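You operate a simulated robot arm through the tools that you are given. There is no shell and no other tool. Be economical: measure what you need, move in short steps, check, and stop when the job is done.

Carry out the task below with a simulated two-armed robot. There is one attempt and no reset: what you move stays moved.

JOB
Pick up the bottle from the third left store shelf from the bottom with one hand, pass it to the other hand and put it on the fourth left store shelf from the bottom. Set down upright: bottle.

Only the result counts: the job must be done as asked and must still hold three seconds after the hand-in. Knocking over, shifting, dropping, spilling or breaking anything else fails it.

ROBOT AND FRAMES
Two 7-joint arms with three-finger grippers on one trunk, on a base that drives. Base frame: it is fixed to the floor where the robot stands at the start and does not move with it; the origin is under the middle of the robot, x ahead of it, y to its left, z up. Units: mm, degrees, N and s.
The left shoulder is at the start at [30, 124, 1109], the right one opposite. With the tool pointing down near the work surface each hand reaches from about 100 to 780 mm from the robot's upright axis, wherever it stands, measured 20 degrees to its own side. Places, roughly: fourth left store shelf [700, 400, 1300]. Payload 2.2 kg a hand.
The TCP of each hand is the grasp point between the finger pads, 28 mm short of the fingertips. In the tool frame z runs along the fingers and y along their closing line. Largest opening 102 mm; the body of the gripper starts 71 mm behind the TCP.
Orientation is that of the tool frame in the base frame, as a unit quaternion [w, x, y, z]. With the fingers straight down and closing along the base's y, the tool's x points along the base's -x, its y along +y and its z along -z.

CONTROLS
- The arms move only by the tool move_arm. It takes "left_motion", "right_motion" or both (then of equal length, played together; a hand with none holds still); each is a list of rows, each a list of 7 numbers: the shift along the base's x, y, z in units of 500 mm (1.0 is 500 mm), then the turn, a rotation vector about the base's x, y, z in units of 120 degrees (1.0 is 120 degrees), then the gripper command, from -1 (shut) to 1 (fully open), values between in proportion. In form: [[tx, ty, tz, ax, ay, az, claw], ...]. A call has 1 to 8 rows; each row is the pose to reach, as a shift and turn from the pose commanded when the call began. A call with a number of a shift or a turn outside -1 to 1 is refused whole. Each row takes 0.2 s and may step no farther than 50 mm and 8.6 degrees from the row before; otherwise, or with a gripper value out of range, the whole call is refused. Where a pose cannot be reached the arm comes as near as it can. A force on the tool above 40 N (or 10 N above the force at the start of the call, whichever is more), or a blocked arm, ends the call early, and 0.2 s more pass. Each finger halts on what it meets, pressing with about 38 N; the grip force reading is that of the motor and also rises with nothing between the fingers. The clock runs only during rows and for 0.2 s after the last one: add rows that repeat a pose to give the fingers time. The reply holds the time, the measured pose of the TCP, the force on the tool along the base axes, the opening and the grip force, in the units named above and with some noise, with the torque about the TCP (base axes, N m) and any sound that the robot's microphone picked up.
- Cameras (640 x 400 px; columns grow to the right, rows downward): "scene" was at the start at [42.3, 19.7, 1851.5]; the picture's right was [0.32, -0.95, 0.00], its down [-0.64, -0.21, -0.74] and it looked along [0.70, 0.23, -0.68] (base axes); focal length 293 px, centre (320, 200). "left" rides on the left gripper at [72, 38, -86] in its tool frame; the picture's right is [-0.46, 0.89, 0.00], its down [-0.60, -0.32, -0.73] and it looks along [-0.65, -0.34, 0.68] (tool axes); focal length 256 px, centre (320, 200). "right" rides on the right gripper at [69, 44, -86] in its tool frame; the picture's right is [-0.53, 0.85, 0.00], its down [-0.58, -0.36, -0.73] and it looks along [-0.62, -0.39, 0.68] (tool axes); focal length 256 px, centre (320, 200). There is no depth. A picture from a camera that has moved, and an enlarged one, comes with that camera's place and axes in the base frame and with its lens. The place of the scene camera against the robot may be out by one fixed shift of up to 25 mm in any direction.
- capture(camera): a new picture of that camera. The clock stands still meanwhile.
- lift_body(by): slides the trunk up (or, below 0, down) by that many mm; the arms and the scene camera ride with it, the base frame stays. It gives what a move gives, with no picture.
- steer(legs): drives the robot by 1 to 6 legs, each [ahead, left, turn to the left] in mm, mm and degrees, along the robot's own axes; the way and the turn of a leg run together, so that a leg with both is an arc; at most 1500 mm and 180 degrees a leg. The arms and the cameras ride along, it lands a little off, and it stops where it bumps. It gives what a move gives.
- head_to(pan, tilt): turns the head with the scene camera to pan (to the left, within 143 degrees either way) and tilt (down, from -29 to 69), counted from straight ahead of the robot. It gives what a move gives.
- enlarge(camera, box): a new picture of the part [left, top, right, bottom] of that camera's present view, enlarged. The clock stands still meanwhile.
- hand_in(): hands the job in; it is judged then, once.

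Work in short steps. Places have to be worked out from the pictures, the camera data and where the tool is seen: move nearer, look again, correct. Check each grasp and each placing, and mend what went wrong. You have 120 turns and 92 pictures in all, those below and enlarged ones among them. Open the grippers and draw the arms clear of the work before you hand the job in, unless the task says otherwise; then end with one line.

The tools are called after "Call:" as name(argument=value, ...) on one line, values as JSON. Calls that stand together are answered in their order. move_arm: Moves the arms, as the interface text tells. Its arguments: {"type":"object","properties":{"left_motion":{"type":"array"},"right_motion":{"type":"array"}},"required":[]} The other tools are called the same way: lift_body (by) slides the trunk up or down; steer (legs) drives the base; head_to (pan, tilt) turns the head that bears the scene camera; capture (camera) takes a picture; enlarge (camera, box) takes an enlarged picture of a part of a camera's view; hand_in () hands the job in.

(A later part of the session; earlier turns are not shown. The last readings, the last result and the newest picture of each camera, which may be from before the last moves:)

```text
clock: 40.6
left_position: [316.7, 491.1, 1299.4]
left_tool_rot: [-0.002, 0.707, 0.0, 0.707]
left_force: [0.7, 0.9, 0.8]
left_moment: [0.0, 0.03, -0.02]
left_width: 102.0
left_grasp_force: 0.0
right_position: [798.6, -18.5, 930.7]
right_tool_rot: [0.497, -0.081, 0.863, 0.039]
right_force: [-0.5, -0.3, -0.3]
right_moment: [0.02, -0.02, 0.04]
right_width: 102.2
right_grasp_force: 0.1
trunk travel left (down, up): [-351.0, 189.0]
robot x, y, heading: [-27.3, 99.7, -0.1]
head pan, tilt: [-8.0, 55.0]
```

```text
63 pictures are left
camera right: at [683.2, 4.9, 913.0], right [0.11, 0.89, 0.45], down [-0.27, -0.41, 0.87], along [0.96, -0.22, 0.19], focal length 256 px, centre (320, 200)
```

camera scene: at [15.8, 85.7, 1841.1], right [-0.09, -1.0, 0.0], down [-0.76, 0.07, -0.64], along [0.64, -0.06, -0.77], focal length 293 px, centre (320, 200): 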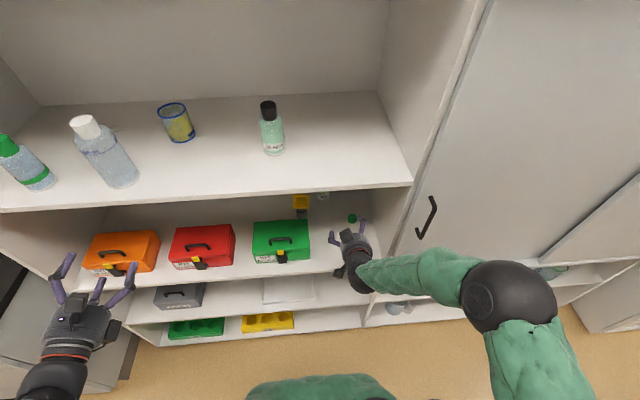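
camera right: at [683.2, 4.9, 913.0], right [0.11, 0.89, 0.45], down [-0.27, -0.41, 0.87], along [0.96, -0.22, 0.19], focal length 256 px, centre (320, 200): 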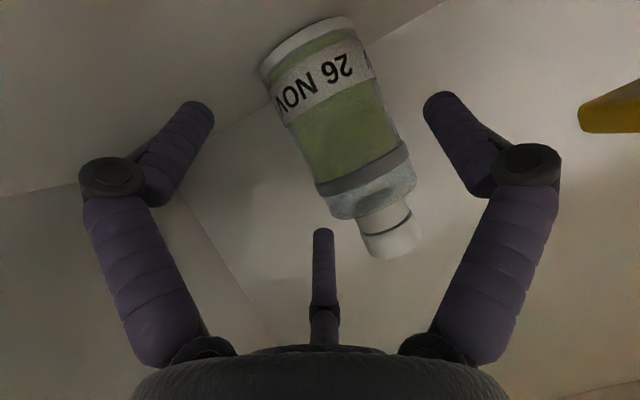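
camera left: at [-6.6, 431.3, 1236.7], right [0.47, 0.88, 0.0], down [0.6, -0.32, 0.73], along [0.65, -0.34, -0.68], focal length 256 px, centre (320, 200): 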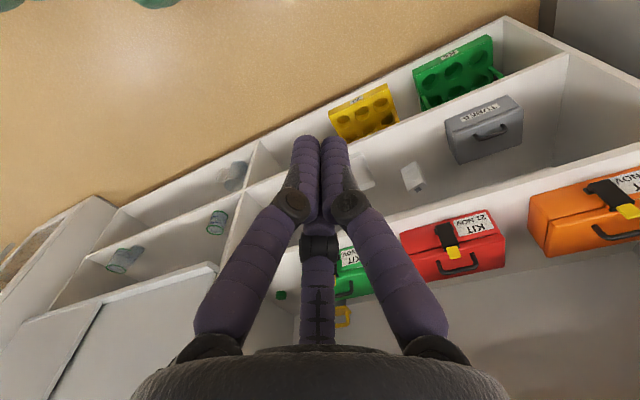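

Alignment is good: the bottle lies 10 mm toward the thumb side as wanted. I go in the last 36 mm.

Call:
move_arm(right_motion=[[0.025, 0.005, -0.002, 0, 0, 0, 1], [0.05, 0.01, -0.004, 0, 0, 0, 1], [0.074, 0.0155, -0.004, 0, 0, 0, 1], [0.074, 0.0155, -0.004, 0, 0, 0, 1]])

Call:
capture(camera="right")

```text
clock: 41.6
left_position: [315.9, 491.1, 1298.3]
left_tool_rot: [-0.001, 0.707, -0.002, 0.707]
left_force: [0.4, 0.3, 0.4]
left_moment: [0.01, -0.05, 0.02]
left_width: 102.2
left_grasp_force: 0.0
right_position: [835.3, -9.5, 927.9]
right_tool_rot: [0.496, -0.082, 0.864, 0.039]
right_force: [-0.7, -1.2, 0.6]
right_moment: [0.01, -0.02, 0.02]
right_width: 102.1
right_grasp_force: 0.1
trunk travel left (down, up): [-351.0, 189.0]
robot x, y, heading: [-25.5, 100.3, -0.1]
head pan, tilt: [-8.0, 55.0]
```

```text
62 pictures are left
camera right: at [720.2, 12.9, 910.8], right [0.11, 0.89, 0.45], down [-0.27, -0.41, 0.87], along [0.96, -0.22, 0.19], focal length 256 px, centre (320, 200)
```

right: 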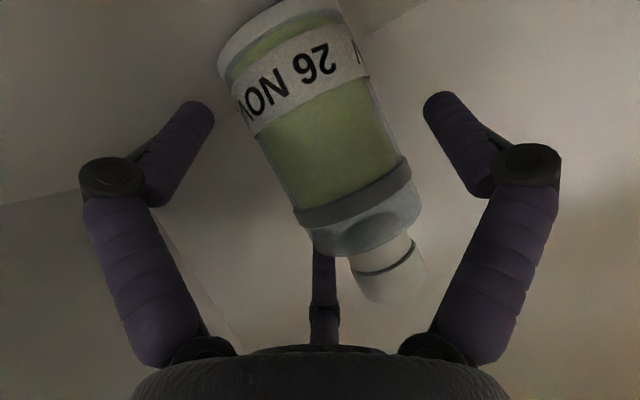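

The bottle stands between thumb and the two fingers. I close the gripper slowly.

Call:
move_arm(right_motion=[[0, 0, 0, 0, 0, 0, 0.8], [0, 0, 0, 0, 0, 0, 0.6], [0, 0, 0, 0, 0, 0, 0.4], [0, 0, 0, 0, 0, 0, 0.2], [0, 0, 0, 0, 0, 0, 0], [0, 0, 0, 0, 0, 0, -0.3], [0, 0, 0, 0, 0, 0, -0.6], [0, 0, 0, 0, 0, 0, -1]])

Call:
capture(camera="right")

```text
clock: 43.4
left_position: [315.9, 491.1, 1299.6]
left_tool_rot: [-0.001, 0.706, -0.001, 0.708]
left_force: [-0.2, 0.2, 0.3]
left_moment: [0.0, -0.01, -0.04]
left_width: 101.9
left_grasp_force: 0.1
right_position: [836.1, -10.6, 930.1]
right_tool_rot: [0.498, -0.081, 0.862, 0.038]
right_force: [5.7, -2.5, 17.3]
right_moment: [0.53, -0.34, -0.21]
right_width: 78.4
right_grasp_force: 38.1
trunk travel left (down, up): [-351.0, 189.0]
robot x, y, heading: [-28.4, 97.9, -0.3]
head pan, tilt: [-8.0, 55.0]
```

```text
61 pictures are left
camera right: at [721.2, 12.3, 913.6], right [0.11, 0.89, 0.45], down [-0.28, -0.41, 0.87], along [0.95, -0.22, 0.2], focal length 256 px, centre (320, 200)
```

right: 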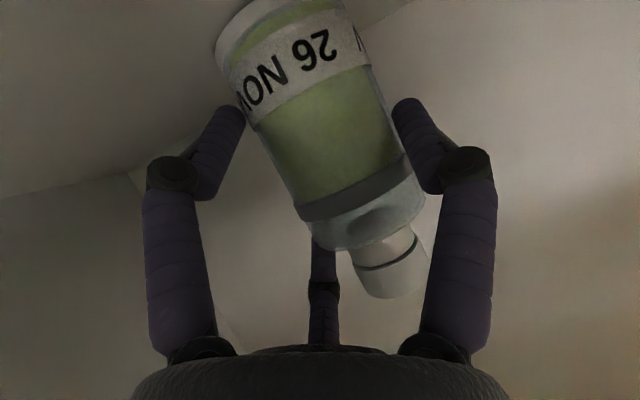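

Gripped at width 78 with 38 N; I lift slowly 40 mm and check.

Call:
move_arm(right_motion=[[0, 0, 0.01, 0, 0, 0, -1], [0, 0, 0.02, 0, 0, 0, -1], [0, 0, 0.04, 0, 0, 0, -1], [0, 0, 0.06, 0, 0, 0, -1], [0, 0, 0.08, 0, 0, 0, -1], [0, 0, 0.08, 0, 0, 0, -1]])

Call:
capture(camera="right")

Call:
enlarge(camera="scene", box=[260, 120, 400, 240])

```text
clock: 44.8
left_position: [316.7, 490.6, 1298.7]
left_tool_rot: [-0.003, 0.707, 0.0, 0.707]
left_force: [0.0, 0.0, 0.3]
left_moment: [-0.01, -0.02, -0.02]
left_width: 101.9
left_grasp_force: 0.1
right_position: [834.8, -9.8, 966.4]
right_tool_rot: [0.495, -0.083, 0.864, 0.04]
right_force: [-0.2, 0.4, -2.7]
right_moment: [-0.01, 0.03, 0.04]
right_width: 77.6
right_grasp_force: 38.2
trunk travel left (down, up): [-351.0, 189.0]
robot x, y, heading: [-26.8, 98.4, -0.2]
head pan, tilt: [-8.0, 55.0]
```

```text
60 pictures are left
camera right: at [720.1, 12.9, 949.9], right [0.11, 0.89, 0.45], down [-0.27, -0.41, 0.87], along [0.96, -0.22, 0.19], focal length 256 px, centre (320, 200)
```

right: 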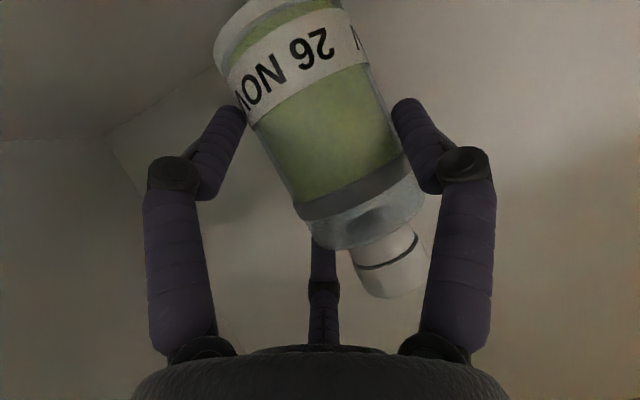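

```text
3.33 times, centred on (330, 180) of scene
camera zoom: at [9.5, 82.3, 1834.6], right [-0.14, -0.99, 0.0], down [-0.81, 0.12, -0.57], along [0.57, -0.08, -0.82], focal length 978 px, centre (287, 267)
```

zoom: 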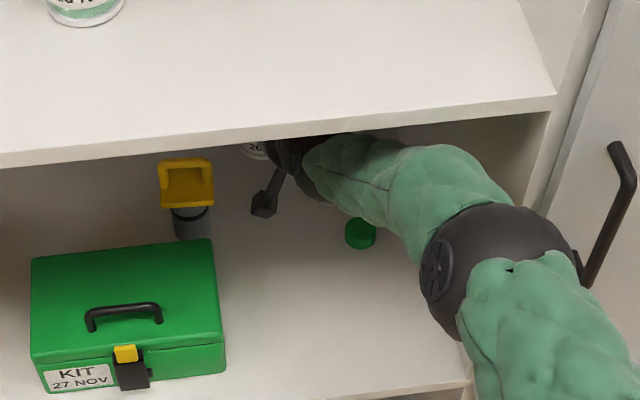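

The bottle is held (2.7 N weight), nothing else moved. I retreat along the same line.

Call:
move_arm(right_motion=[[-0.07, -0.015, 0.02, 0, 0, 0, -1], [-0.15, -0.031, 0.03, 0, 0, 0, -1], [-0.23, -0.048, 0.04, 0, 0, 0, -1], [-0.31, -0.062, 0.05, 0, 0, 0, -1], [-0.39, -0.07, 0.06, 0, 0, 0, -1], [-0.47, -0.07, 0.08, 0, 0, 0, -1], [-0.55, -0.07, 0.1, 0, 0, 0, -1], [-0.62, -0.07, 0.12, 0, 0, 0, -1]])

Call:
steer(legs=[[-300, 0, 0]])

Call:
capture(camera="scene")

```text
clock: 46.6
left_position: [315.8, 490.1, 1298.7]
left_tool_rot: [-0.001, 0.707, -0.001, 0.708]
left_force: [0.6, -0.2, -0.6]
left_moment: [-0.02, 0.03, 0.01]
left_width: 102.0
left_grasp_force: 0.0
right_position: [524.2, -44.2, 1027.0]
right_tool_rot: [0.496, -0.082, 0.863, 0.039]
right_force: [-0.6, -0.1, -2.1]
right_moment: [-0.08, 0.02, -0.01]
right_width: 77.3
right_grasp_force: 37.6
trunk travel left (down, up): [-351.0, 189.0]
robot x, y, heading: [-21.4, 99.5, -0.2]
head pan, tilt: [-8.0, 55.0]
```

```text
clock: 48.6
left_position: [18.4, 493.1, 1298.9]
left_tool_rot: [-0.003, 0.707, 0.0, 0.708]
left_force: [-0.2, 0.0, -0.2]
left_moment: [-0.03, 0.02, -0.01]
left_width: 102.1
left_grasp_force: 0.0
right_position: [229.2, -42.3, 1027.1]
right_tool_rot: [0.496, -0.084, 0.863, 0.04]
right_force: [-1.1, -0.9, -2.0]
right_moment: [0.01, 0.0, -0.01]
right_width: 77.3
right_grasp_force: 37.7
trunk travel left (down, up): [-351.0, 189.0]
robot x, y, heading: [-318.9, 98.2, -0.0]
head pan, tilt: [-8.0, 55.0]
```

```text
58 pictures are left
camera scene: at [-287.6, 82.6, 1834.6], right [-0.14, -0.99, 0.0], down [-0.81, 0.11, -0.57], along [0.57, -0.08, -0.82], focal length 293 px, centre (320, 200)
```

scene: 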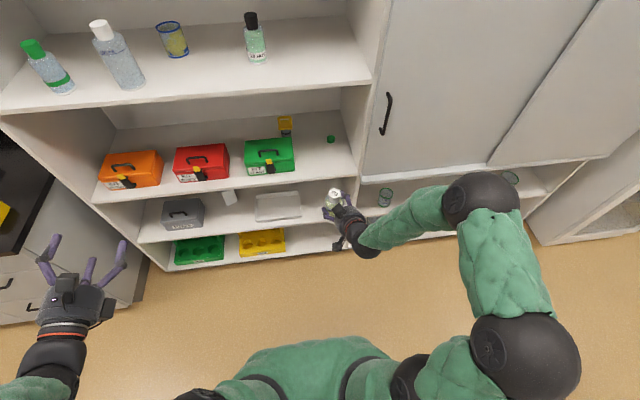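

The bottle came out cleanly. Now I turn the left hand to point down, in three stages of 60°.

Call:
move_arm(left_motion=[[0, 0, 0, 0.0442, 0, -0.0442, 1], [0, 0, 0, 0.0884, 0, -0.0884, 1], [0, 0, 0, 0.1326, 0, -0.1326, 1], [0, 0, 0, 0.1768, 0, -0.1768, 1], [0, 0, 0, 0.221, 0, -0.221, 1], [0, 0, 0, 0.2652, 0, -0.2652, 1], [0, 0, 0, 0.3094, 0, -0.3094, 1], [0, 0, 0, 0.3536, 0, -0.3536, 1]])

Call:
move_arm(left_motion=[[0.03, 0, 0.02, 0.0442, 0, -0.0442, 1], [0.06, 0, 0.04, 0.0884, 0, -0.0884, 1], [0.09, 0, 0.06, 0.1326, 0, -0.1326, 1], [0.12, 0, 0.08, 0.1768, 0, -0.1768, 1], [0.15, 0, 0.1, 0.221, 0, -0.221, 1], [0.18, 0, 0.12, 0.2652, 0, -0.2652, 1], [0.21, 0, 0.14, 0.3094, 0, -0.3094, 1], [0.24, 0, 0.16, 0.3536, 0, -0.3536, 1]])

Call:
move_arm(left_motion=[[0.03, 0, 0, 0.0442, 0, -0.0442, 1], [0.06, 0, 0, 0.0884, 0, -0.0884, 1], [0.09, 0, 0, 0.1326, 0, -0.1326, 1], [0.12, 0, 0, 0.1768, 0, -0.1768, 1], [0.15, 0, 0, 0.221, 0, -0.221, 1], [0.18, 0, 0, 0.2652, 0, -0.2652, 1], [0.2, 0, 0, 0.3094, 0, -0.3094, 1], [0.2, 0, 0, 0.3536, 0, -0.3536, 1]])

```text
clock: 50.4
left_position: [19.3, 492.5, 1298.1]
left_tool_rot: [-0.002, 0.611, -0.5, 0.613]
left_force: [-0.3, -0.1, 1.0]
left_moment: [-0.02, 0.0, -0.02]
left_width: 102.2
left_grasp_force: 0.0
right_position: [230.4, -41.8, 1025.9]
right_tool_rot: [0.495, -0.083, 0.864, 0.04]
right_force: [-0.1, 0.4, -2.6]
right_moment: [-0.01, 0.0, -0.01]
right_width: 77.0
right_grasp_force: 38.1
trunk travel left (down, up): [-351.0, 189.0]
robot x, y, heading: [-321.9, 99.3, -0.1]
head pan, tilt: [-8.0, 55.0]
```

```text
clock: 52.2
left_position: [141.9, 491.6, 1378.8]
left_tool_rot: [-0.001, -0.351, 0.866, -0.355]
left_force: [-0.3, 0.7, -0.1]
left_moment: [-0.02, 0.03, -0.04]
left_width: 101.9
left_grasp_force: 0.1
right_position: [229.5, -41.8, 1027.2]
right_tool_rot: [0.496, -0.082, 0.864, 0.039]
right_force: [-0.4, 0.4, -2.2]
right_moment: [-0.04, 0.03, 0.0]
right_width: 76.9
right_grasp_force: 37.7
trunk travel left (down, up): [-351.0, 189.0]
robot x, y, heading: [-321.9, 97.5, 0.2]
head pan, tilt: [-8.0, 55.0]
```

```text
clock: 54.0
left_position: [241.2, 490.8, 1378.3]
left_tool_rot: [0.0, 0.003, 1.0, -0.001]
left_force: [0.2, 0.5, -0.8]
left_moment: [0.0, -0.01, 0.01]
left_width: 102.0
left_grasp_force: 0.1
right_position: [229.1, -41.9, 1027.6]
right_tool_rot: [0.496, -0.082, 0.863, 0.039]
right_force: [0.5, 0.4, -2.2]
right_moment: [-0.03, 0.03, 0.05]
right_width: 76.7
right_grasp_force: 38.2
trunk travel left (down, up): [-351.0, 189.0]
robot x, y, heading: [-323.6, 97.0, 0.1]
head pan, tilt: [-8.0, 55.0]
```

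The left hand points down. I bring the hands together: left 400 mm to the right, right 90 mm to the left, the left staying well above.

Call:
move_arm(left_motion=[[0, -0.1, 0, 0, 0, 0, 1], [0, -0.2, 0, 0, 0, 0, 1], [0, -0.3, 0, 0, 0, 0, 1], [0, -0.4, 0, 0, 0, 0, 1], [0, -0.5, 0, 0, 0, 0, 1], [0, -0.6, 0, 0, 0, 0, 1], [0, -0.7, 0, 0, 0, 0, 1], [0, -0.78, 0, 0, 0, 0, 1]], right_motion=[[0.01, 0.023, 0, 0, 0, 0, -1], [0.02, 0.046, 0, 0, 0, 0, -1], [0.03, 0.069, 0, 0, 0, 0, -1], [0.04, 0.092, 0, 0, 0, 0, -1], [0.05, 0.115, 0, 0, 0, 0, -1], [0.06, 0.138, 0, 0, 0, 0, -1], [0.07, 0.161, 0, 0, 0, 0, -1], [0.08, 0.184, 0, 0, 0, 0, -1]])

Call:
capture(camera="left")

Call:
capture(camera="scene")

```text
clock: 55.8
left_position: [241.0, 99.1, 1378.5]
left_tool_rot: [0.0, 0.0, 1.0, -0.001]
left_force: [1.2, 0.3, -0.5]
left_moment: [0.02, 0.03, 0.01]
left_width: 102.1
left_grasp_force: 0.0
right_position: [271.5, 49.7, 1027.3]
right_tool_rot: [0.495, -0.084, 0.864, 0.04]
right_force: [-0.4, -0.1, -2.0]
right_moment: [-0.02, 0.03, -0.02]
right_width: 76.7
right_grasp_force: 37.4
trunk travel left (down, up): [-351.0, 189.0]
robot x, y, heading: [-320.9, 100.4, 0.1]
head pan, tilt: [-8.0, 55.0]
```

```text
57 pictures are left
camera left: at [167.1, 138.5, 1465.7], right [0.47, 0.88, 0.0], down [0.6, -0.32, 0.73], along [0.65, -0.34, -0.68], focal length 256 px, centre (320, 200)
```

left: 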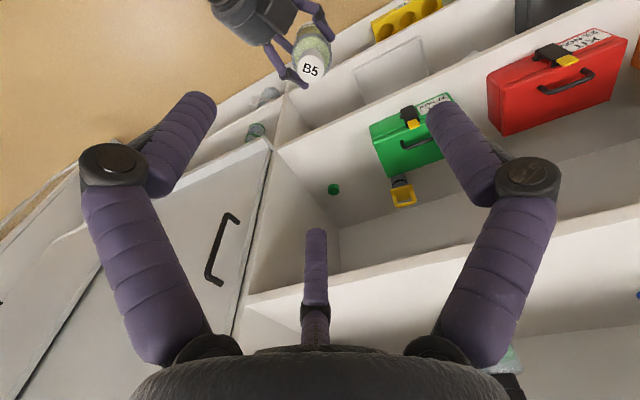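

```text
56 pictures are left
camera scene: at [-285.4, 81.3, 1834.6], right [-0.14, -0.99, 0.0], down [-0.81, 0.11, -0.57], along [0.57, -0.08, -0.82], focal length 293 px, centre (320, 200)
```

scene: 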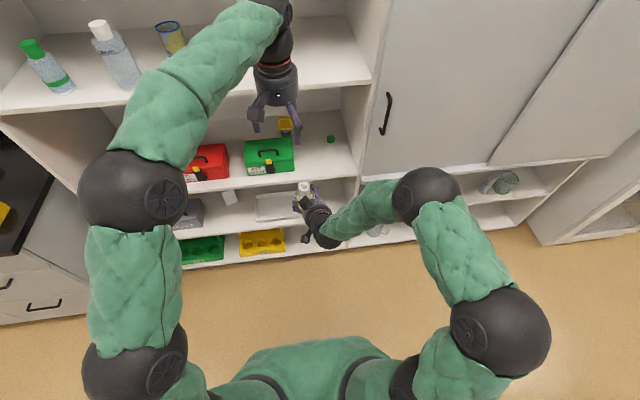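

The cap ("B5") is at about (282, 63, 1094). Before going down I check how upright the bottle is and how the right hand's fingers lie around it.

Call:
head_to(pan=2, tilt=48)

Call:
enlarge(camera="scene", box=[260, 150, 380, 250])

Call:
enlarge(camera="left", box=[200, 0, 400, 125])

```text
clock: 56.5
left_position: [239.9, 102.1, 1378.9]
left_tool_rot: [0.0, 0.002, 1.0, -0.002]
left_force: [-0.6, 0.7, 0.2]
left_moment: [-0.01, 0.02, 0.05]
left_width: 102.1
left_grasp_force: 0.1
right_position: [270.7, 50.4, 1026.6]
right_tool_rot: [0.495, -0.084, 0.864, 0.04]
right_force: [0.1, -0.8, -2.5]
right_moment: [-0.04, 0.02, 0.0]
right_width: 76.9
right_grasp_force: 38.0
trunk travel left (down, up): [-351.0, 189.0]
robot x, y, heading: [-320.4, 98.9, 0.1]
head pan, tilt: [2.0, 48.0]
```

```text
4.00 times, centred on (320, 200) of scene
camera zoom: at [-279.0, 95.6, 1843.8], right [0.04, -1.0, 0.0], down [-0.74, -0.03, -0.67], along [0.67, 0.02, -0.74], focal length 1173 px, centre (320, 200)
```

zoom: 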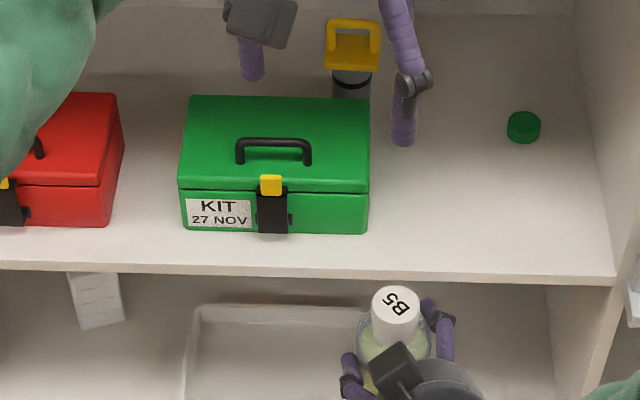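

```text
3.20 times, centred on (300, 62) of left
camera zoom: at [166.4, 140.3, 1465.7], right [0.47, 0.88, 0.0], down [0.6, -0.32, 0.73], along [0.65, -0.34, -0.68], focal length 819 px, centre (384, 640)
```

zoom: 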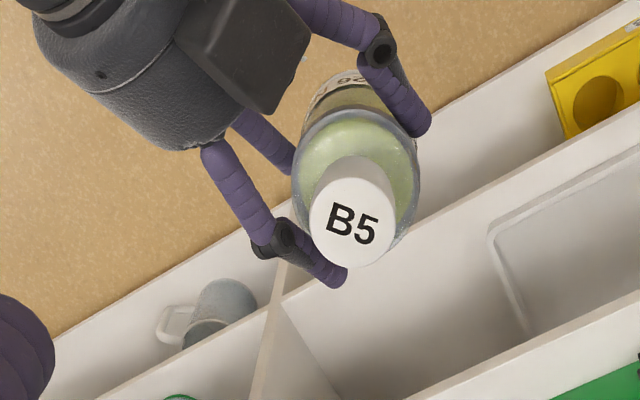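

Beside the cap lie the right hand's upper finger (-y side) and a block on its palm (-x side). I yaw the left hand 35° so its fingers come at about 10°, 130° and 250°, pre-close to ~60 mm, and stop above the cap to look.

Call:
move_arm(left_motion=[[0.02, -0.02, -0.08, 0, 0, 0.058, 0.6], [0.04, -0.04, -0.16, 0, 0, 0.117, 0.3], [0.06, -0.06, -0.24, 0, 0, 0.175, 0.2], [0.08, -0.072, -0.32, 0, 0, 0.233, 0.2], [0.082, -0.075, -0.38, 0, 0, 0.292, 0.2], [0.082, -0.075, -0.4, 0, 0, 0.292, 0.2]])

Call:
capture(camera="left")

Call:
enlarge(camera="scene", box=[240, 130, 400, 250])

```text
clock: 57.9
left_position: [282.1, 65.4, 1176.1]
left_tool_rot: [0.0, -0.3, 0.954, -0.001]
left_force: [1.0, -0.1, 0.0]
left_moment: [0.0, -0.01, 0.01]
left_width: 61.5
left_grasp_force: 0.0
right_position: [270.7, 50.7, 1025.7]
right_tool_rot: [0.495, -0.083, 0.864, 0.039]
right_force: [-0.2, -0.3, -1.6]
right_moment: [-0.02, 0.02, 0.0]
right_width: 76.9
right_grasp_force: 37.9
trunk travel left (down, up): [-351.0, 189.0]
robot x, y, heading: [-323.9, 98.0, 0.1]
head pan, tilt: [2.0, 48.0]
```

```text
53 pictures are left
camera left: at [199.5, 54.7, 1264.2], right [-0.13, 0.99, 0.0], down [0.68, 0.09, 0.73], along [0.73, 0.09, -0.68], focal length 256 px, centre (320, 200)
```

left: 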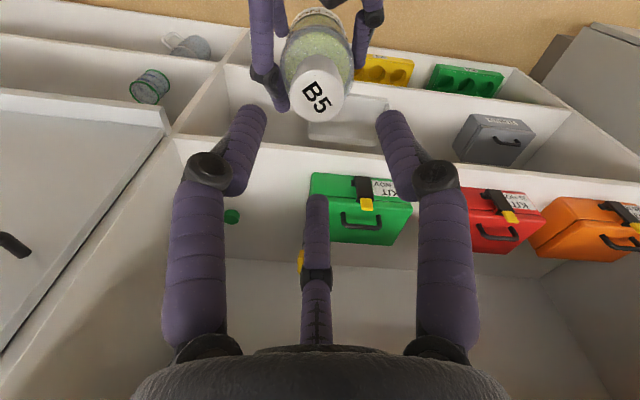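

```text
3.33 times, centred on (320, 190) of scene
camera zoom: at [-278.4, 95.4, 1843.8], right [0.04, -1.0, 0.0], down [-0.74, -0.03, -0.67], along [0.67, 0.02, -0.74], focal length 978 px, centre (320, 233)
```

zoom: 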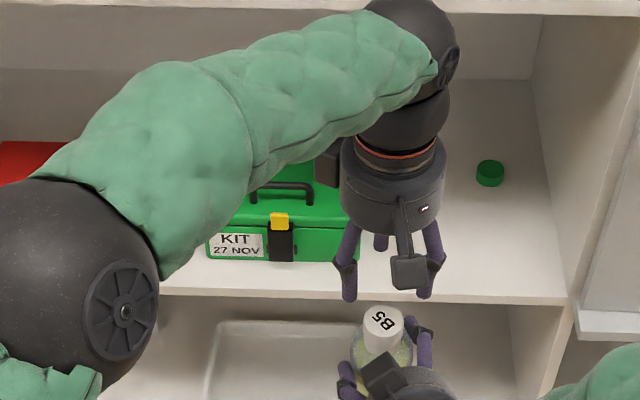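

The cap is at about (276, 62); the palm block ends at x≈229, so a finger at ~217° fits between block and upper finger. I turn the left hand back 28°, set the opening to ~51 mm, and go to just above the cap.

Call:
move_arm(left_motion=[[-0.006, -0.003, 0, 0, 0, -0.058, 0], [-0.012, -0.006, 0, 0, 0, -0.117, 0], [-0.012, -0.006, 0, 0, 0, -0.175, 0], [-0.012, -0.006, -0.02, 0, 0, -0.233, 0], [-0.012, -0.006, -0.06, 0, 0, -0.233, 0], [-0.012, -0.006, -0.06, 0, 0, -0.233, 0]])

Call:
capture(camera="left")

Call:
enlarge(camera="scene", box=[270, 170, 390, 260])

```text
clock: 59.3
left_position: [274.0, 62.7, 1149.3]
left_tool_rot: [-0.001, -0.061, 0.998, -0.002]
left_force: [0.3, 0.1, -1.2]
left_moment: [-0.01, 0.01, 0.0]
left_width: 51.2
left_grasp_force: 0.0
right_position: [270.6, 49.3, 1026.1]
right_tool_rot: [0.495, -0.083, 0.864, 0.04]
right_force: [-0.5, 0.5, -2.6]
right_moment: [-0.08, 0.06, -0.01]
right_width: 76.7
right_grasp_force: 38.1
trunk travel left (down, up): [-351.0, 189.0]
robot x, y, heading: [-322.9, 102.9, 0.0]
head pan, tilt: [2.0, 48.0]
```

```text
51 pictures are left
camera left: at [197.2, 91.2, 1235.0], right [0.36, 0.93, 0.0], down [0.64, -0.24, 0.73], along [0.68, -0.26, -0.68], focal length 256 px, centre (320, 200)
```

left: 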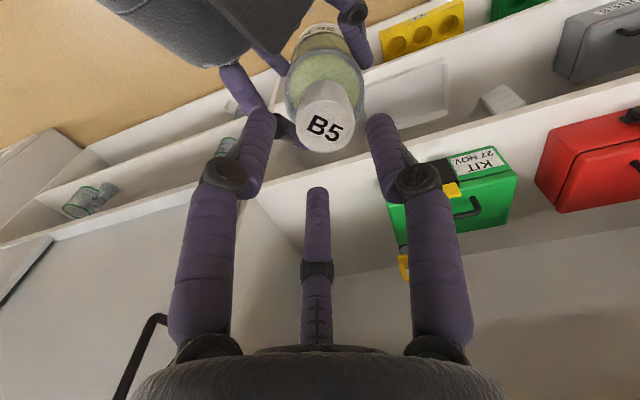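

```text
4.44 times, centred on (330, 215) of scene
camera zoom: at [-279.1, 95.4, 1843.8], right [0.04, -1.0, 0.0], down [-0.74, -0.03, -0.67], along [0.67, 0.02, -0.74], focal length 1304 px, centre (276, 133)
```

zoom: 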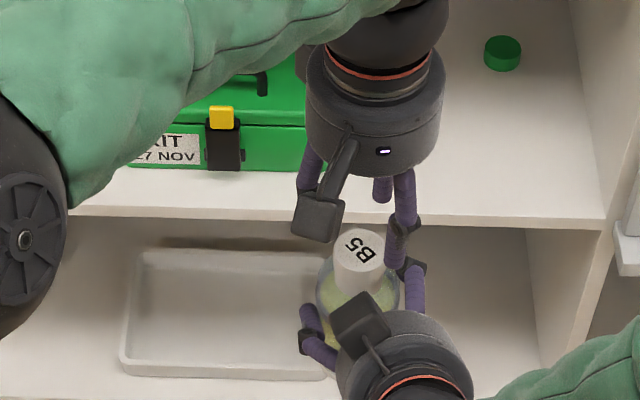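

The cap is nearly centred under the left hand (≈277, 63). I descend 43 mm slowly with a 3 mm correction in x.

Call:
move_arm(left_motion=[[0.006, 0.001, -0.02, 0, 0, 0, 0], [0.006, 0.001, -0.04, 0, 0, 0, 0], [0.006, 0.001, -0.055, 0, 0, 0, 0], [0.006, 0.001, -0.07, 0, 0, 0, 0], [0.006, 0.001, -0.086, 0, 0, 0, 0]])

Call:
capture(camera="left")

Call:
enlarge(camera="scene", box=[270, 170, 390, 260])

```text
clock: 60.5
left_position: [277.7, 62.3, 1104.7]
left_tool_rot: [-0.001, -0.06, 0.998, -0.001]
left_force: [0.8, -0.1, -0.4]
left_moment: [0.0, 0.0, 0.03]
left_width: 50.7
left_grasp_force: 0.1
right_position: [270.7, 50.4, 1026.5]
right_tool_rot: [0.495, -0.082, 0.864, 0.039]
right_force: [-0.2, 1.2, -2.1]
right_moment: [-0.01, 0.06, 0.0]
right_width: 76.6
right_grasp_force: 38.0
trunk travel left (down, up): [-351.0, 189.0]
robot x, y, heading: [-323.3, 100.3, 0.1]
head pan, tilt: [2.0, 48.0]
```

```text
49 pictures are left
camera left: at [201.2, 91.8, 1192.0], right [0.36, 0.93, 0.0], down [0.64, -0.24, 0.73], along [0.68, -0.26, -0.68], focal length 256 px, centre (320, 200)
```

left: 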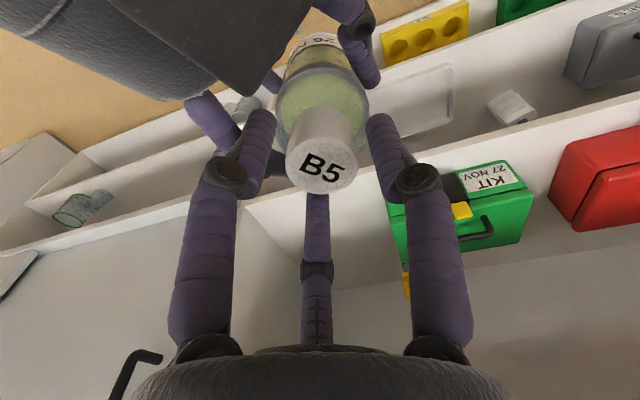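

```text
4.44 times, centred on (330, 215) of scene
camera zoom: at [-278.5, 95.4, 1843.8], right [0.04, -1.0, 0.0], down [-0.74, -0.03, -0.67], along [0.67, 0.02, -0.74], focal length 1304 px, centre (276, 133)
```

zoom: 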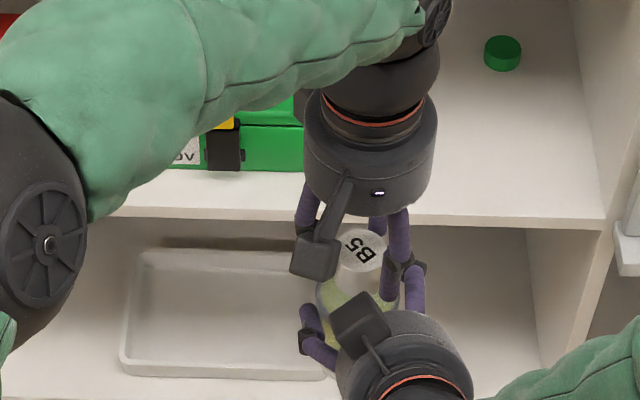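

The cap is centred within 2 mm between the left fingers. I go 5 mm deeper and close the left hand on it slowly.

Call:
move_arm(left_motion=[[-0.002, 0.002, -0.006, 0, 0, 0, 0], [-0.002, 0.002, -0.01, 0, 0, 0, -0.05], [-0.002, 0.002, -0.01, 0, 0, 0, -0.2], [-0.002, 0.002, -0.01, 0, 0, 0, -0.35], [-0.002, 0.002, -0.01, 0, 0, 0, -0.5], [-0.002, 0.002, -0.01, 0, 0, 0, -1], [-0.002, 0.002, -0.01, 0, 0, 0, -1]])

Call:
capture(camera="left")

```text
clock: 62.1
left_position: [278.3, 62.9, 1100.5]
left_tool_rot: [0.001, -0.06, 0.998, -0.003]
left_force: [16.5, -10.8, -4.5]
left_moment: [-0.14, -0.82, -0.03]
left_width: 35.6
left_grasp_force: 37.7
right_position: [269.0, 50.8, 1026.1]
right_tool_rot: [0.495, -0.085, 0.864, 0.041]
right_force: [-17.0, 11.2, 1.2]
right_moment: [-0.64, -0.43, 0.29]
right_width: 76.4
right_grasp_force: 38.1
trunk travel left (down, up): [-351.0, 189.0]
robot x, y, heading: [-320.4, 101.5, 0.0]
head pan, tilt: [2.0, 48.0]
```

```text
47 pictures are left
camera left: at [200.5, 92.2, 1187.6], right [0.35, 0.93, 0.0], down [0.64, -0.24, 0.73], along [0.69, -0.26, -0.68], focal length 256 px, centre (320, 200)
```

left: 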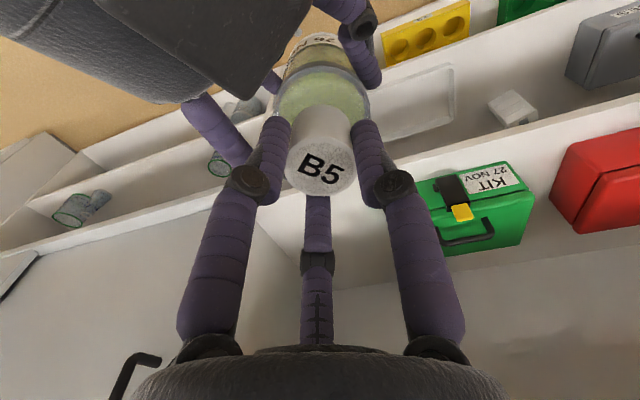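

Left holds the cap (35.6 mm, 38 N) with some internal strain. I ease the left 3 mm along that force and then open the right hand.

Call:
move_arm(left_motion=[[0.004, -0.003, 0, 0, 0, 0, -1], [0.007, -0.005, 0, 0, 0, 0, -1], [0.007, -0.005, 0, 0, 0, 0, -1]])

Call:
move_arm(left_motion=[[0, 0, 0, 0, 0, 0, -1], [0, 0, 0, 0, 0, 0, -1], [0, 0, 0, 0, 0, 0, -1], [0, 0, 0, 0, 0, 0, -1], [0, 0, 0, 0, 0, 0, -1]], right_motion=[[0, 0, 0, 0, 0, 0, 0.6], [0, 0, 0, 0, 0, 0, 0.7], [0, 0, 0, 0, 0, 0, 0.85], [0, 0, 0, 0, 0, 0, 1], [0, 0, 0, 0, 0, 0, 1]])

Call:
capture(camera="right")

Call:
capture(camera="left")

```text
clock: 62.9
left_position: [278.9, 61.1, 1100.6]
left_tool_rot: [-0.002, -0.06, 0.998, -0.002]
left_force: [-5.1, -2.9, 9.4]
left_moment: [0.1, -0.16, 0.02]
left_width: 35.6
left_grasp_force: 38.5
right_position: [271.8, 48.5, 1026.5]
right_tool_rot: [0.496, -0.082, 0.864, 0.039]
right_force: [5.3, 2.9, -11.3]
right_moment: [-0.43, 0.64, -0.04]
right_width: 76.3
right_grasp_force: 38.2
trunk travel left (down, up): [-351.0, 189.0]
robot x, y, heading: [-321.7, 97.6, -0.2]
head pan, tilt: [2.0, 48.0]
```

```text
clock: 64.1
left_position: [280.7, 59.7, 1100.4]
left_tool_rot: [-0.001, -0.06, 0.998, -0.002]
left_force: [0.7, -0.5, -2.7]
left_moment: [0.03, 0.03, -0.02]
left_width: 35.5
left_grasp_force: 37.3
right_position: [270.9, 50.6, 1026.8]
right_tool_rot: [0.495, -0.083, 0.864, 0.039]
right_force: [-0.4, 0.2, 0.2]
right_moment: [0.02, 0.0, 0.0]
right_width: 101.9
right_grasp_force: 0.1
trunk travel left (down, up): [-351.0, 189.0]
robot x, y, heading: [-320.8, 98.6, -0.2]
head pan, tilt: [2.0, 48.0]
```

```text
46 pictures are left
camera right: at [155.4, 72.4, 1010.2], right [0.11, 0.89, 0.45], down [-0.27, -0.41, 0.87], along [0.96, -0.22, 0.19], focal length 256 px, centre (320, 200)
```

right: 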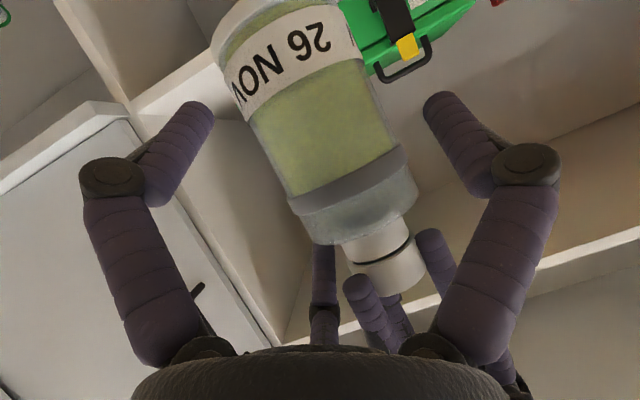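

```text
45 pictures are left
camera left: at [203.4, 90.0, 1187.3], right [0.35, 0.93, 0.0], down [0.64, -0.24, 0.73], along [0.68, -0.26, -0.68], focal length 256 px, centre (320, 200)
```

left: 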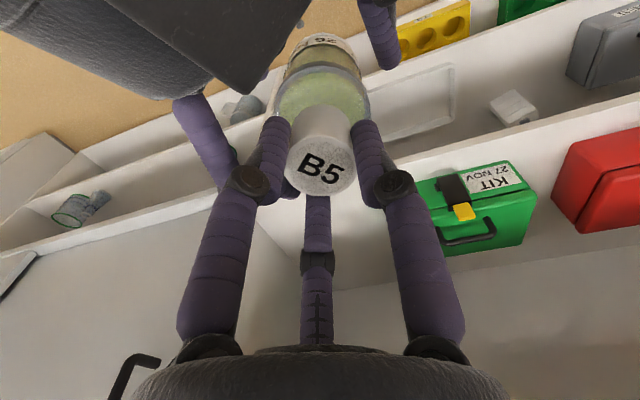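

The left hand alone holds the bottle (2.7 N). I withdraw the right hand straight back and slightly down.

Call:
move_arm(right_motion=[[-0.03, -0.006, -0.02, 0, 0, 0, 1], [-0.06, -0.013, -0.04, 0, 0, 0, 1], [-0.1, -0.022, -0.04, 0, 0, 0, 1], [-0.15, -0.033, -0.04, 0, 0, 0, 1], [-0.2, -0.06, -0.04, 0, 0, 0, 1], [-0.22, -0.14, -0.04, 0, 0, 0, 1], [-0.22, -0.22, -0.04, 0, 0, 0, 1]])

Call:
capture(camera="scene")

```text
clock: 65.7
left_position: [281.0, 60.1, 1100.4]
left_tool_rot: [0.0, -0.061, 0.998, -0.002]
left_force: [-0.2, -0.6, -2.4]
left_moment: [0.02, 0.03, 0.02]
left_width: 35.5
left_grasp_force: 38.0
right_position: [160.7, -60.7, 1007.6]
right_tool_rot: [0.497, -0.084, 0.863, 0.041]
right_force: [-0.3, 0.1, 0.4]
right_moment: [-0.02, 0.02, 0.0]
right_width: 101.9
right_grasp_force: 0.1
trunk travel left (down, up): [-351.0, 189.0]
robot x, y, heading: [-321.7, 96.4, 0.0]
head pan, tilt: [2.0, 48.0]
```

```text
44 pictures are left
camera scene: at [-279.0, 94.4, 1843.8], right [0.04, -1.0, 0.0], down [-0.74, -0.03, -0.67], along [0.67, 0.02, -0.74], focal length 293 px, centre (320, 200)
```

scene: 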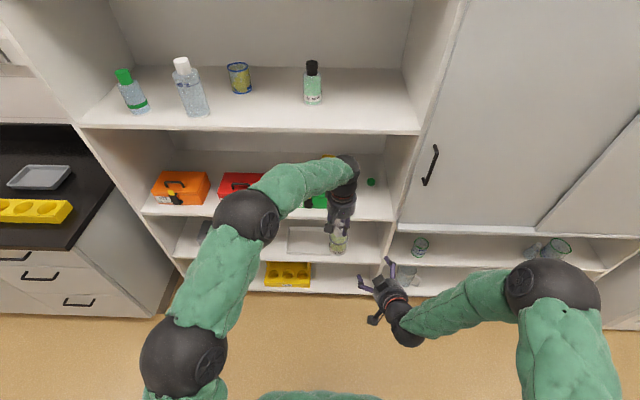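

The pass is done. I raise the trunk fully and then the left arm, so the bottle's base clears the fourth shelf (≈1305).

Call:
lift_body(by=188)

Call:
move_arm(left_motion=[[0, 0.03, 0.08, 0, 0, 0, -1], [0, 0.06, 0.16, 0, 0, 0, -1], [0, 0.1, 0.24, 0, 0, 0, -1], [0, 0.15, 0.32, 0, 0, 0, -1], [0, 0.2, 0.38, 0, 0, 0, -1], [0, 0.25, 0.4, 0, 0, 0, -1]])

Call:
head_to(pan=8, tilt=40)

Call:
capture(camera="scene")

Call:
capture(camera="left")

```text
clock: 67.8
left_position: [280.7, 60.9, 1288.0]
left_tool_rot: [0.0, -0.06, 0.998, -0.002]
left_force: [0.0, 0.6, -2.6]
left_moment: [-0.02, 0.04, -0.02]
left_width: 35.4
left_grasp_force: 38.6
right_position: [161.2, -61.2, 1194.3]
right_tool_rot: [0.496, -0.084, 0.863, 0.04]
right_force: [-0.6, -0.1, -0.5]
right_moment: [0.0, -0.03, 0.0]
right_width: 102.2
right_grasp_force: 0.1
trunk travel left (down, up): [-539.0, 1.0]
robot x, y, heading: [-321.8, 97.5, -0.1]
head pan, tilt: [2.0, 48.0]
```

```text
clock: 69.2
left_position: [281.3, 188.4, 1487.7]
left_tool_rot: [0.0, -0.06, 0.998, -0.002]
left_force: [-0.2, 0.7, -2.8]
left_moment: [-0.02, 0.0, 0.03]
left_width: 35.3
left_grasp_force: 37.5
right_position: [159.7, -58.9, 1195.4]
right_tool_rot: [0.496, -0.083, 0.864, 0.039]
right_force: [-0.3, 0.0, 0.9]
right_moment: [-0.02, 0.01, -0.04]
right_width: 102.1
right_grasp_force: 0.1
trunk travel left (down, up): [-539.0, 1.0]
robot x, y, heading: [-318.0, 98.9, -0.1]
head pan, tilt: [2.0, 48.0]
```

```text
clock: 69.9
left_position: [281.3, 185.4, 1487.9]
left_tool_rot: [-0.001, -0.06, 0.998, -0.002]
left_force: [-0.7, -0.1, -2.7]
left_moment: [0.03, -0.01, -0.01]
left_width: 35.4
left_grasp_force: 38.2
right_position: [161.4, -60.4, 1195.5]
right_tool_rot: [0.496, -0.083, 0.864, 0.04]
right_force: [0.3, 0.4, 0.5]
right_moment: [0.0, -0.01, -0.03]
right_width: 102.1
right_grasp_force: 0.1
trunk travel left (down, up): [-539.0, 1.0]
robot x, y, heading: [-322.2, 103.5, 0.1]
head pan, tilt: [8.0, 40.0]
```

```text
43 pictures are left
camera scene: at [-273.4, 104.3, 2043.2], right [0.14, -0.99, 0.0], down [-0.64, -0.09, -0.77], along [0.76, 0.11, -0.64], focal length 293 px, centre (320, 200)
```

scene: 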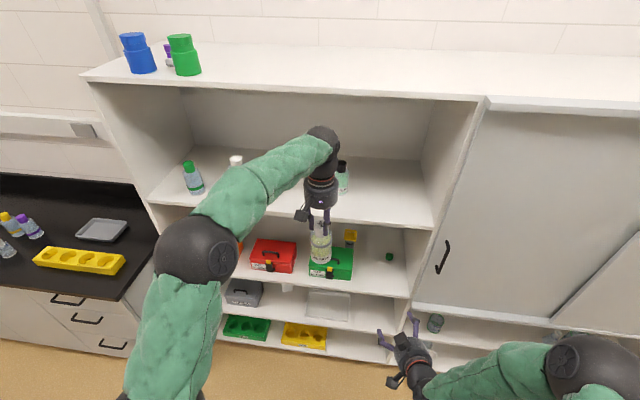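

```text
42 pictures are left
camera left: at [203.9, 215.1, 1574.4], right [0.35, 0.93, 0.0], down [0.64, -0.24, 0.73], along [0.68, -0.26, -0.68], focal length 256 px, centre (320, 200)
```

left: 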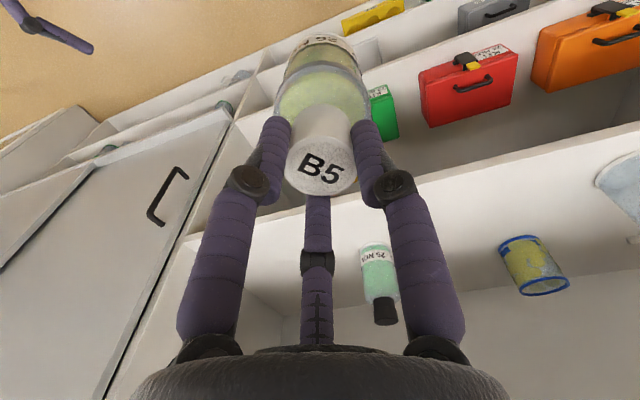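

The hand's wrist may be near the underside of the fifth board, so I measure both boards: zooms of the left camera on the fourth shelf edge and of the scene on the wrist and fifth board.

Call:
enlarge(camera="left", box=[400, 80, 640, 230])

Call:
enlarge(camera="scene", box=[200, 70, 440, 230])

Call:
head_to(pan=8, tilt=20)

Call:
capture(camera="scene")

```text
2.67 times, centred on (520, 155) of left
camera zoom: at [203.9, 215.1, 1574.4], right [0.35, 0.93, 0.0], down [0.64, -0.24, 0.73], along [0.68, -0.26, -0.68], focal length 683 px, centre (-213, 320)
```

zoom: 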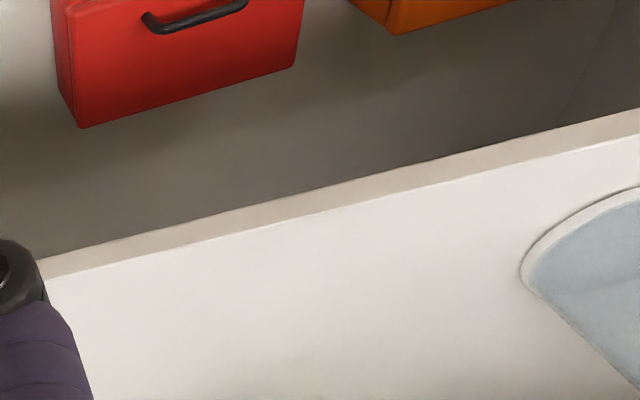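

```text
2.50 times, centred on (320, 150) of scene
camera zoom: at [-273.4, 104.3, 2043.2], right [0.14, -0.99, 0.0], down [-0.64, -0.09, -0.77], along [0.76, 0.11, -0.64], focal length 733 px, centre (320, 325)
```

zoom: 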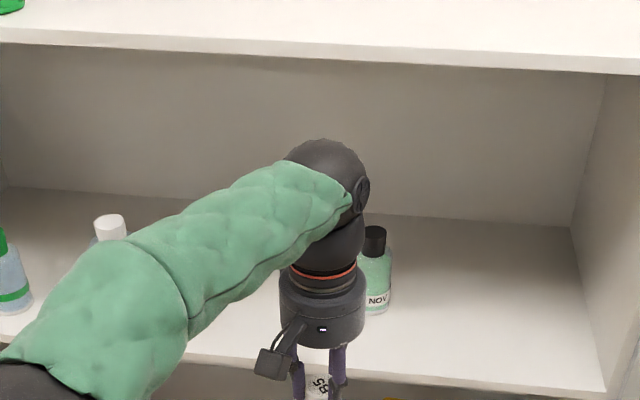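

```text
clock: 70.7
left_position: [281.1, 184.7, 1488.3]
left_tool_rot: [-0.001, -0.06, 0.998, -0.002]
left_force: [1.0, -0.8, -2.4]
left_moment: [0.01, 0.04, 0.01]
left_width: 35.6
left_grasp_force: 37.5
right_position: [161.5, -60.1, 1196.2]
right_tool_rot: [0.495, -0.083, 0.864, 0.04]
right_force: [0.0, -0.5, -0.8]
right_moment: [-0.01, -0.01, -0.01]
right_width: 101.7
right_grasp_force: 0.1
trunk travel left (down, up): [-539.0, 1.0]
robot x, y, heading: [-322.4, 100.8, -0.4]
head pan, tilt: [8.0, 20.0]
```

```text
39 pictures are left
camera scene: at [-265.3, 105.8, 2074.6], right [0.14, -0.99, 0.0], down [-0.34, -0.05, -0.94], along [0.93, 0.13, -0.34], focal length 293 px, centre (320, 200)
```

scene: 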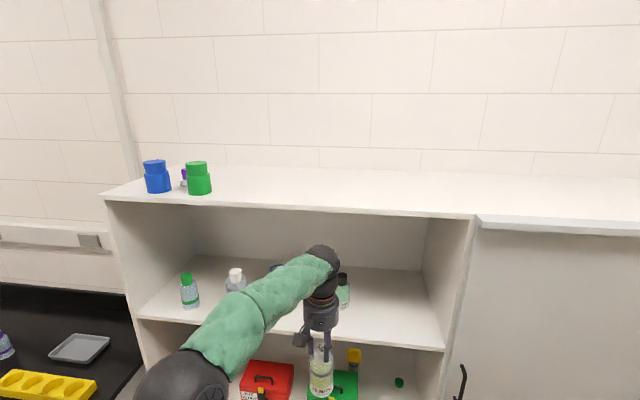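

Boards: fourth top ≈ 1305, fifth underside ≈ 1753; wrist top is TCP+282. At TCP z = 1455 there are about 16 mm below the bottle and 17 mm above the wrist, enough. I set that height and y = 285 while still outside, then drive 150 ahead.

Call:
move_arm(left_motion=[[0, 0.05, -0.015, 0, 0, 0, -1], [0, 0.1, -0.03, 0, 0, 0, -1], [0, 0.15, -0.045, 0, 0, 0, -1], [0, 0.2, -0.06, 0, 0, 0, -1], [0, 0.2, -0.066, 0, 0, 0, -1]])

Call:
steer(legs=[[150, 0, 0]])

Call:
head_to(pan=12, tilt=33)

Call:
capture(camera="scene")

Call:
capture(camera="left")

```text
clock: 71.9
left_position: [280.9, 285.0, 1455.0]
left_tool_rot: [-0.001, -0.061, 0.998, -0.001]
left_force: [0.8, 0.0, -2.3]
left_moment: [0.02, 0.07, -0.02]
left_width: 35.5
left_grasp_force: 38.0
right_position: [161.3, -61.0, 1194.1]
right_tool_rot: [0.495, -0.084, 0.864, 0.041]
right_force: [-0.3, -0.1, 0.3]
right_moment: [0.0, 0.01, 0.03]
right_width: 102.0
right_grasp_force: 0.1
trunk travel left (down, up): [-539.0, 1.0]
robot x, y, heading: [-322.8, 99.4, -0.4]
head pan, tilt: [8.0, 20.0]
```

```text
clock: 73.3
left_position: [429.1, 285.8, 1456.3]
left_tool_rot: [0.0, -0.06, 0.998, -0.003]
left_force: [-0.8, -0.5, -1.9]
left_moment: [0.02, 0.01, 0.02]
left_width: 35.5
left_grasp_force: 38.0
right_position: [309.6, -58.5, 1195.6]
right_tool_rot: [0.496, -0.084, 0.863, 0.04]
right_force: [0.6, 0.7, 0.2]
right_moment: [-0.01, 0.0, 0.03]
right_width: 102.3
right_grasp_force: 0.0
trunk travel left (down, up): [-539.0, 1.0]
robot x, y, heading: [-170.1, 99.1, 0.5]
head pan, tilt: [8.0, 20.0]
```

```text
clock: 74.0
left_position: [431.8, 286.3, 1455.0]
left_tool_rot: [0.0, -0.06, 0.998, -0.001]
left_force: [-0.1, -0.6, -2.1]
left_moment: [0.0, 0.0, -0.02]
left_width: 35.7
left_grasp_force: 38.5
right_position: [311.5, -59.3, 1195.4]
right_tool_rot: [0.495, -0.084, 0.864, 0.04]
right_force: [1.3, 0.6, -0.4]
right_moment: [0.02, 0.01, 0.02]
right_width: 102.0
right_grasp_force: 0.0
trunk travel left (down, up): [-539.0, 1.0]
robot x, y, heading: [-170.9, 100.9, 0.2]
head pan, tilt: [12.0, 33.0]
```

```text
38 pictures are left
camera scene: at [-118.6, 111.5, 2053.9], right [0.21, -0.98, 0.0], down [-0.53, -0.11, -0.84], along [0.82, 0.18, -0.55], focal length 293 px, centre (320, 200)
```

scene: 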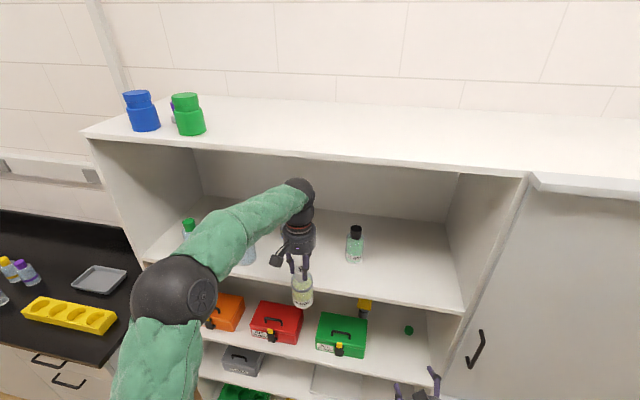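

```text
37 pictures are left
camera left: at [354.2, 315.8, 1542.3], right [0.35, 0.94, 0.0], down [0.64, -0.24, 0.73], along [0.68, -0.26, -0.68], focal length 256 px, centre (320, 200)
```

left: 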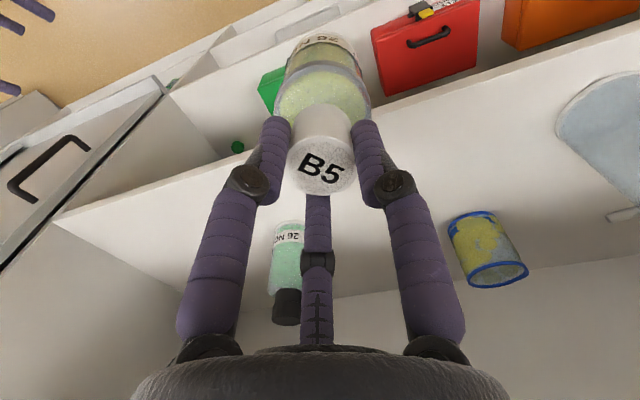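

The way in is clear. I extend the left hand 90 mm and check the clearances.

Call:
move_arm(left_motion=[[0.05, 0, 0, 0, 0, 0, -1], [0.1, 0, 0, 0, 0, 0, -1], [0.14, 0, 0, 0, 0, 0, -1], [0.18, 0, 0, 0, 0, 0, -1], [0.18, 0, 0, 0, 0, 0, -1]])

Call:
enlarge(camera="scene", box=[180, 140, 420, 320])

```text
clock: 75.2
left_position: [518.4, 286.5, 1455.6]
left_tool_rot: [-0.001, -0.06, 0.998, -0.002]
left_force: [-0.3, 0.9, -1.6]
left_moment: [-0.01, -0.01, 0.03]
left_width: 35.5
left_grasp_force: 38.6
right_position: [309.0, -59.5, 1195.8]
right_tool_rot: [0.496, -0.084, 0.863, 0.04]
right_force: [-0.8, 0.5, -0.4]
right_moment: [-0.04, 0.02, -0.01]
right_width: 102.0
right_grasp_force: 0.1
trunk travel left (down, up): [-539.0, 1.0]
robot x, y, heading: [-170.8, 99.7, 0.2]
head pan, tilt: [12.0, 33.0]
```

```text
2.22 times, centred on (300, 230) of scene
camera zoom: at [-121.7, 111.8, 2054.0], right [0.21, -0.98, 0.0], down [-0.53, -0.11, -0.84], along [0.82, 0.18, -0.54], focal length 652 px, centre (364, 133)
```

zoom: 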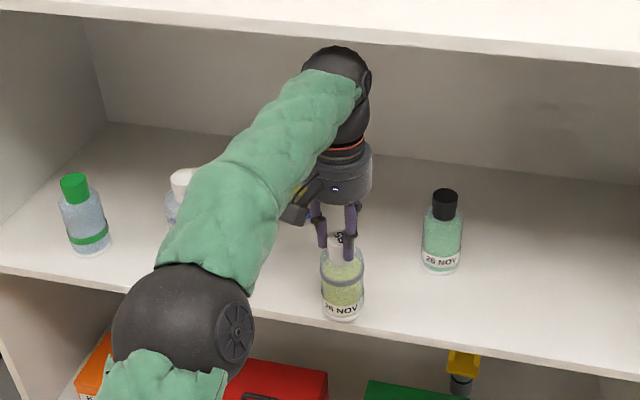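

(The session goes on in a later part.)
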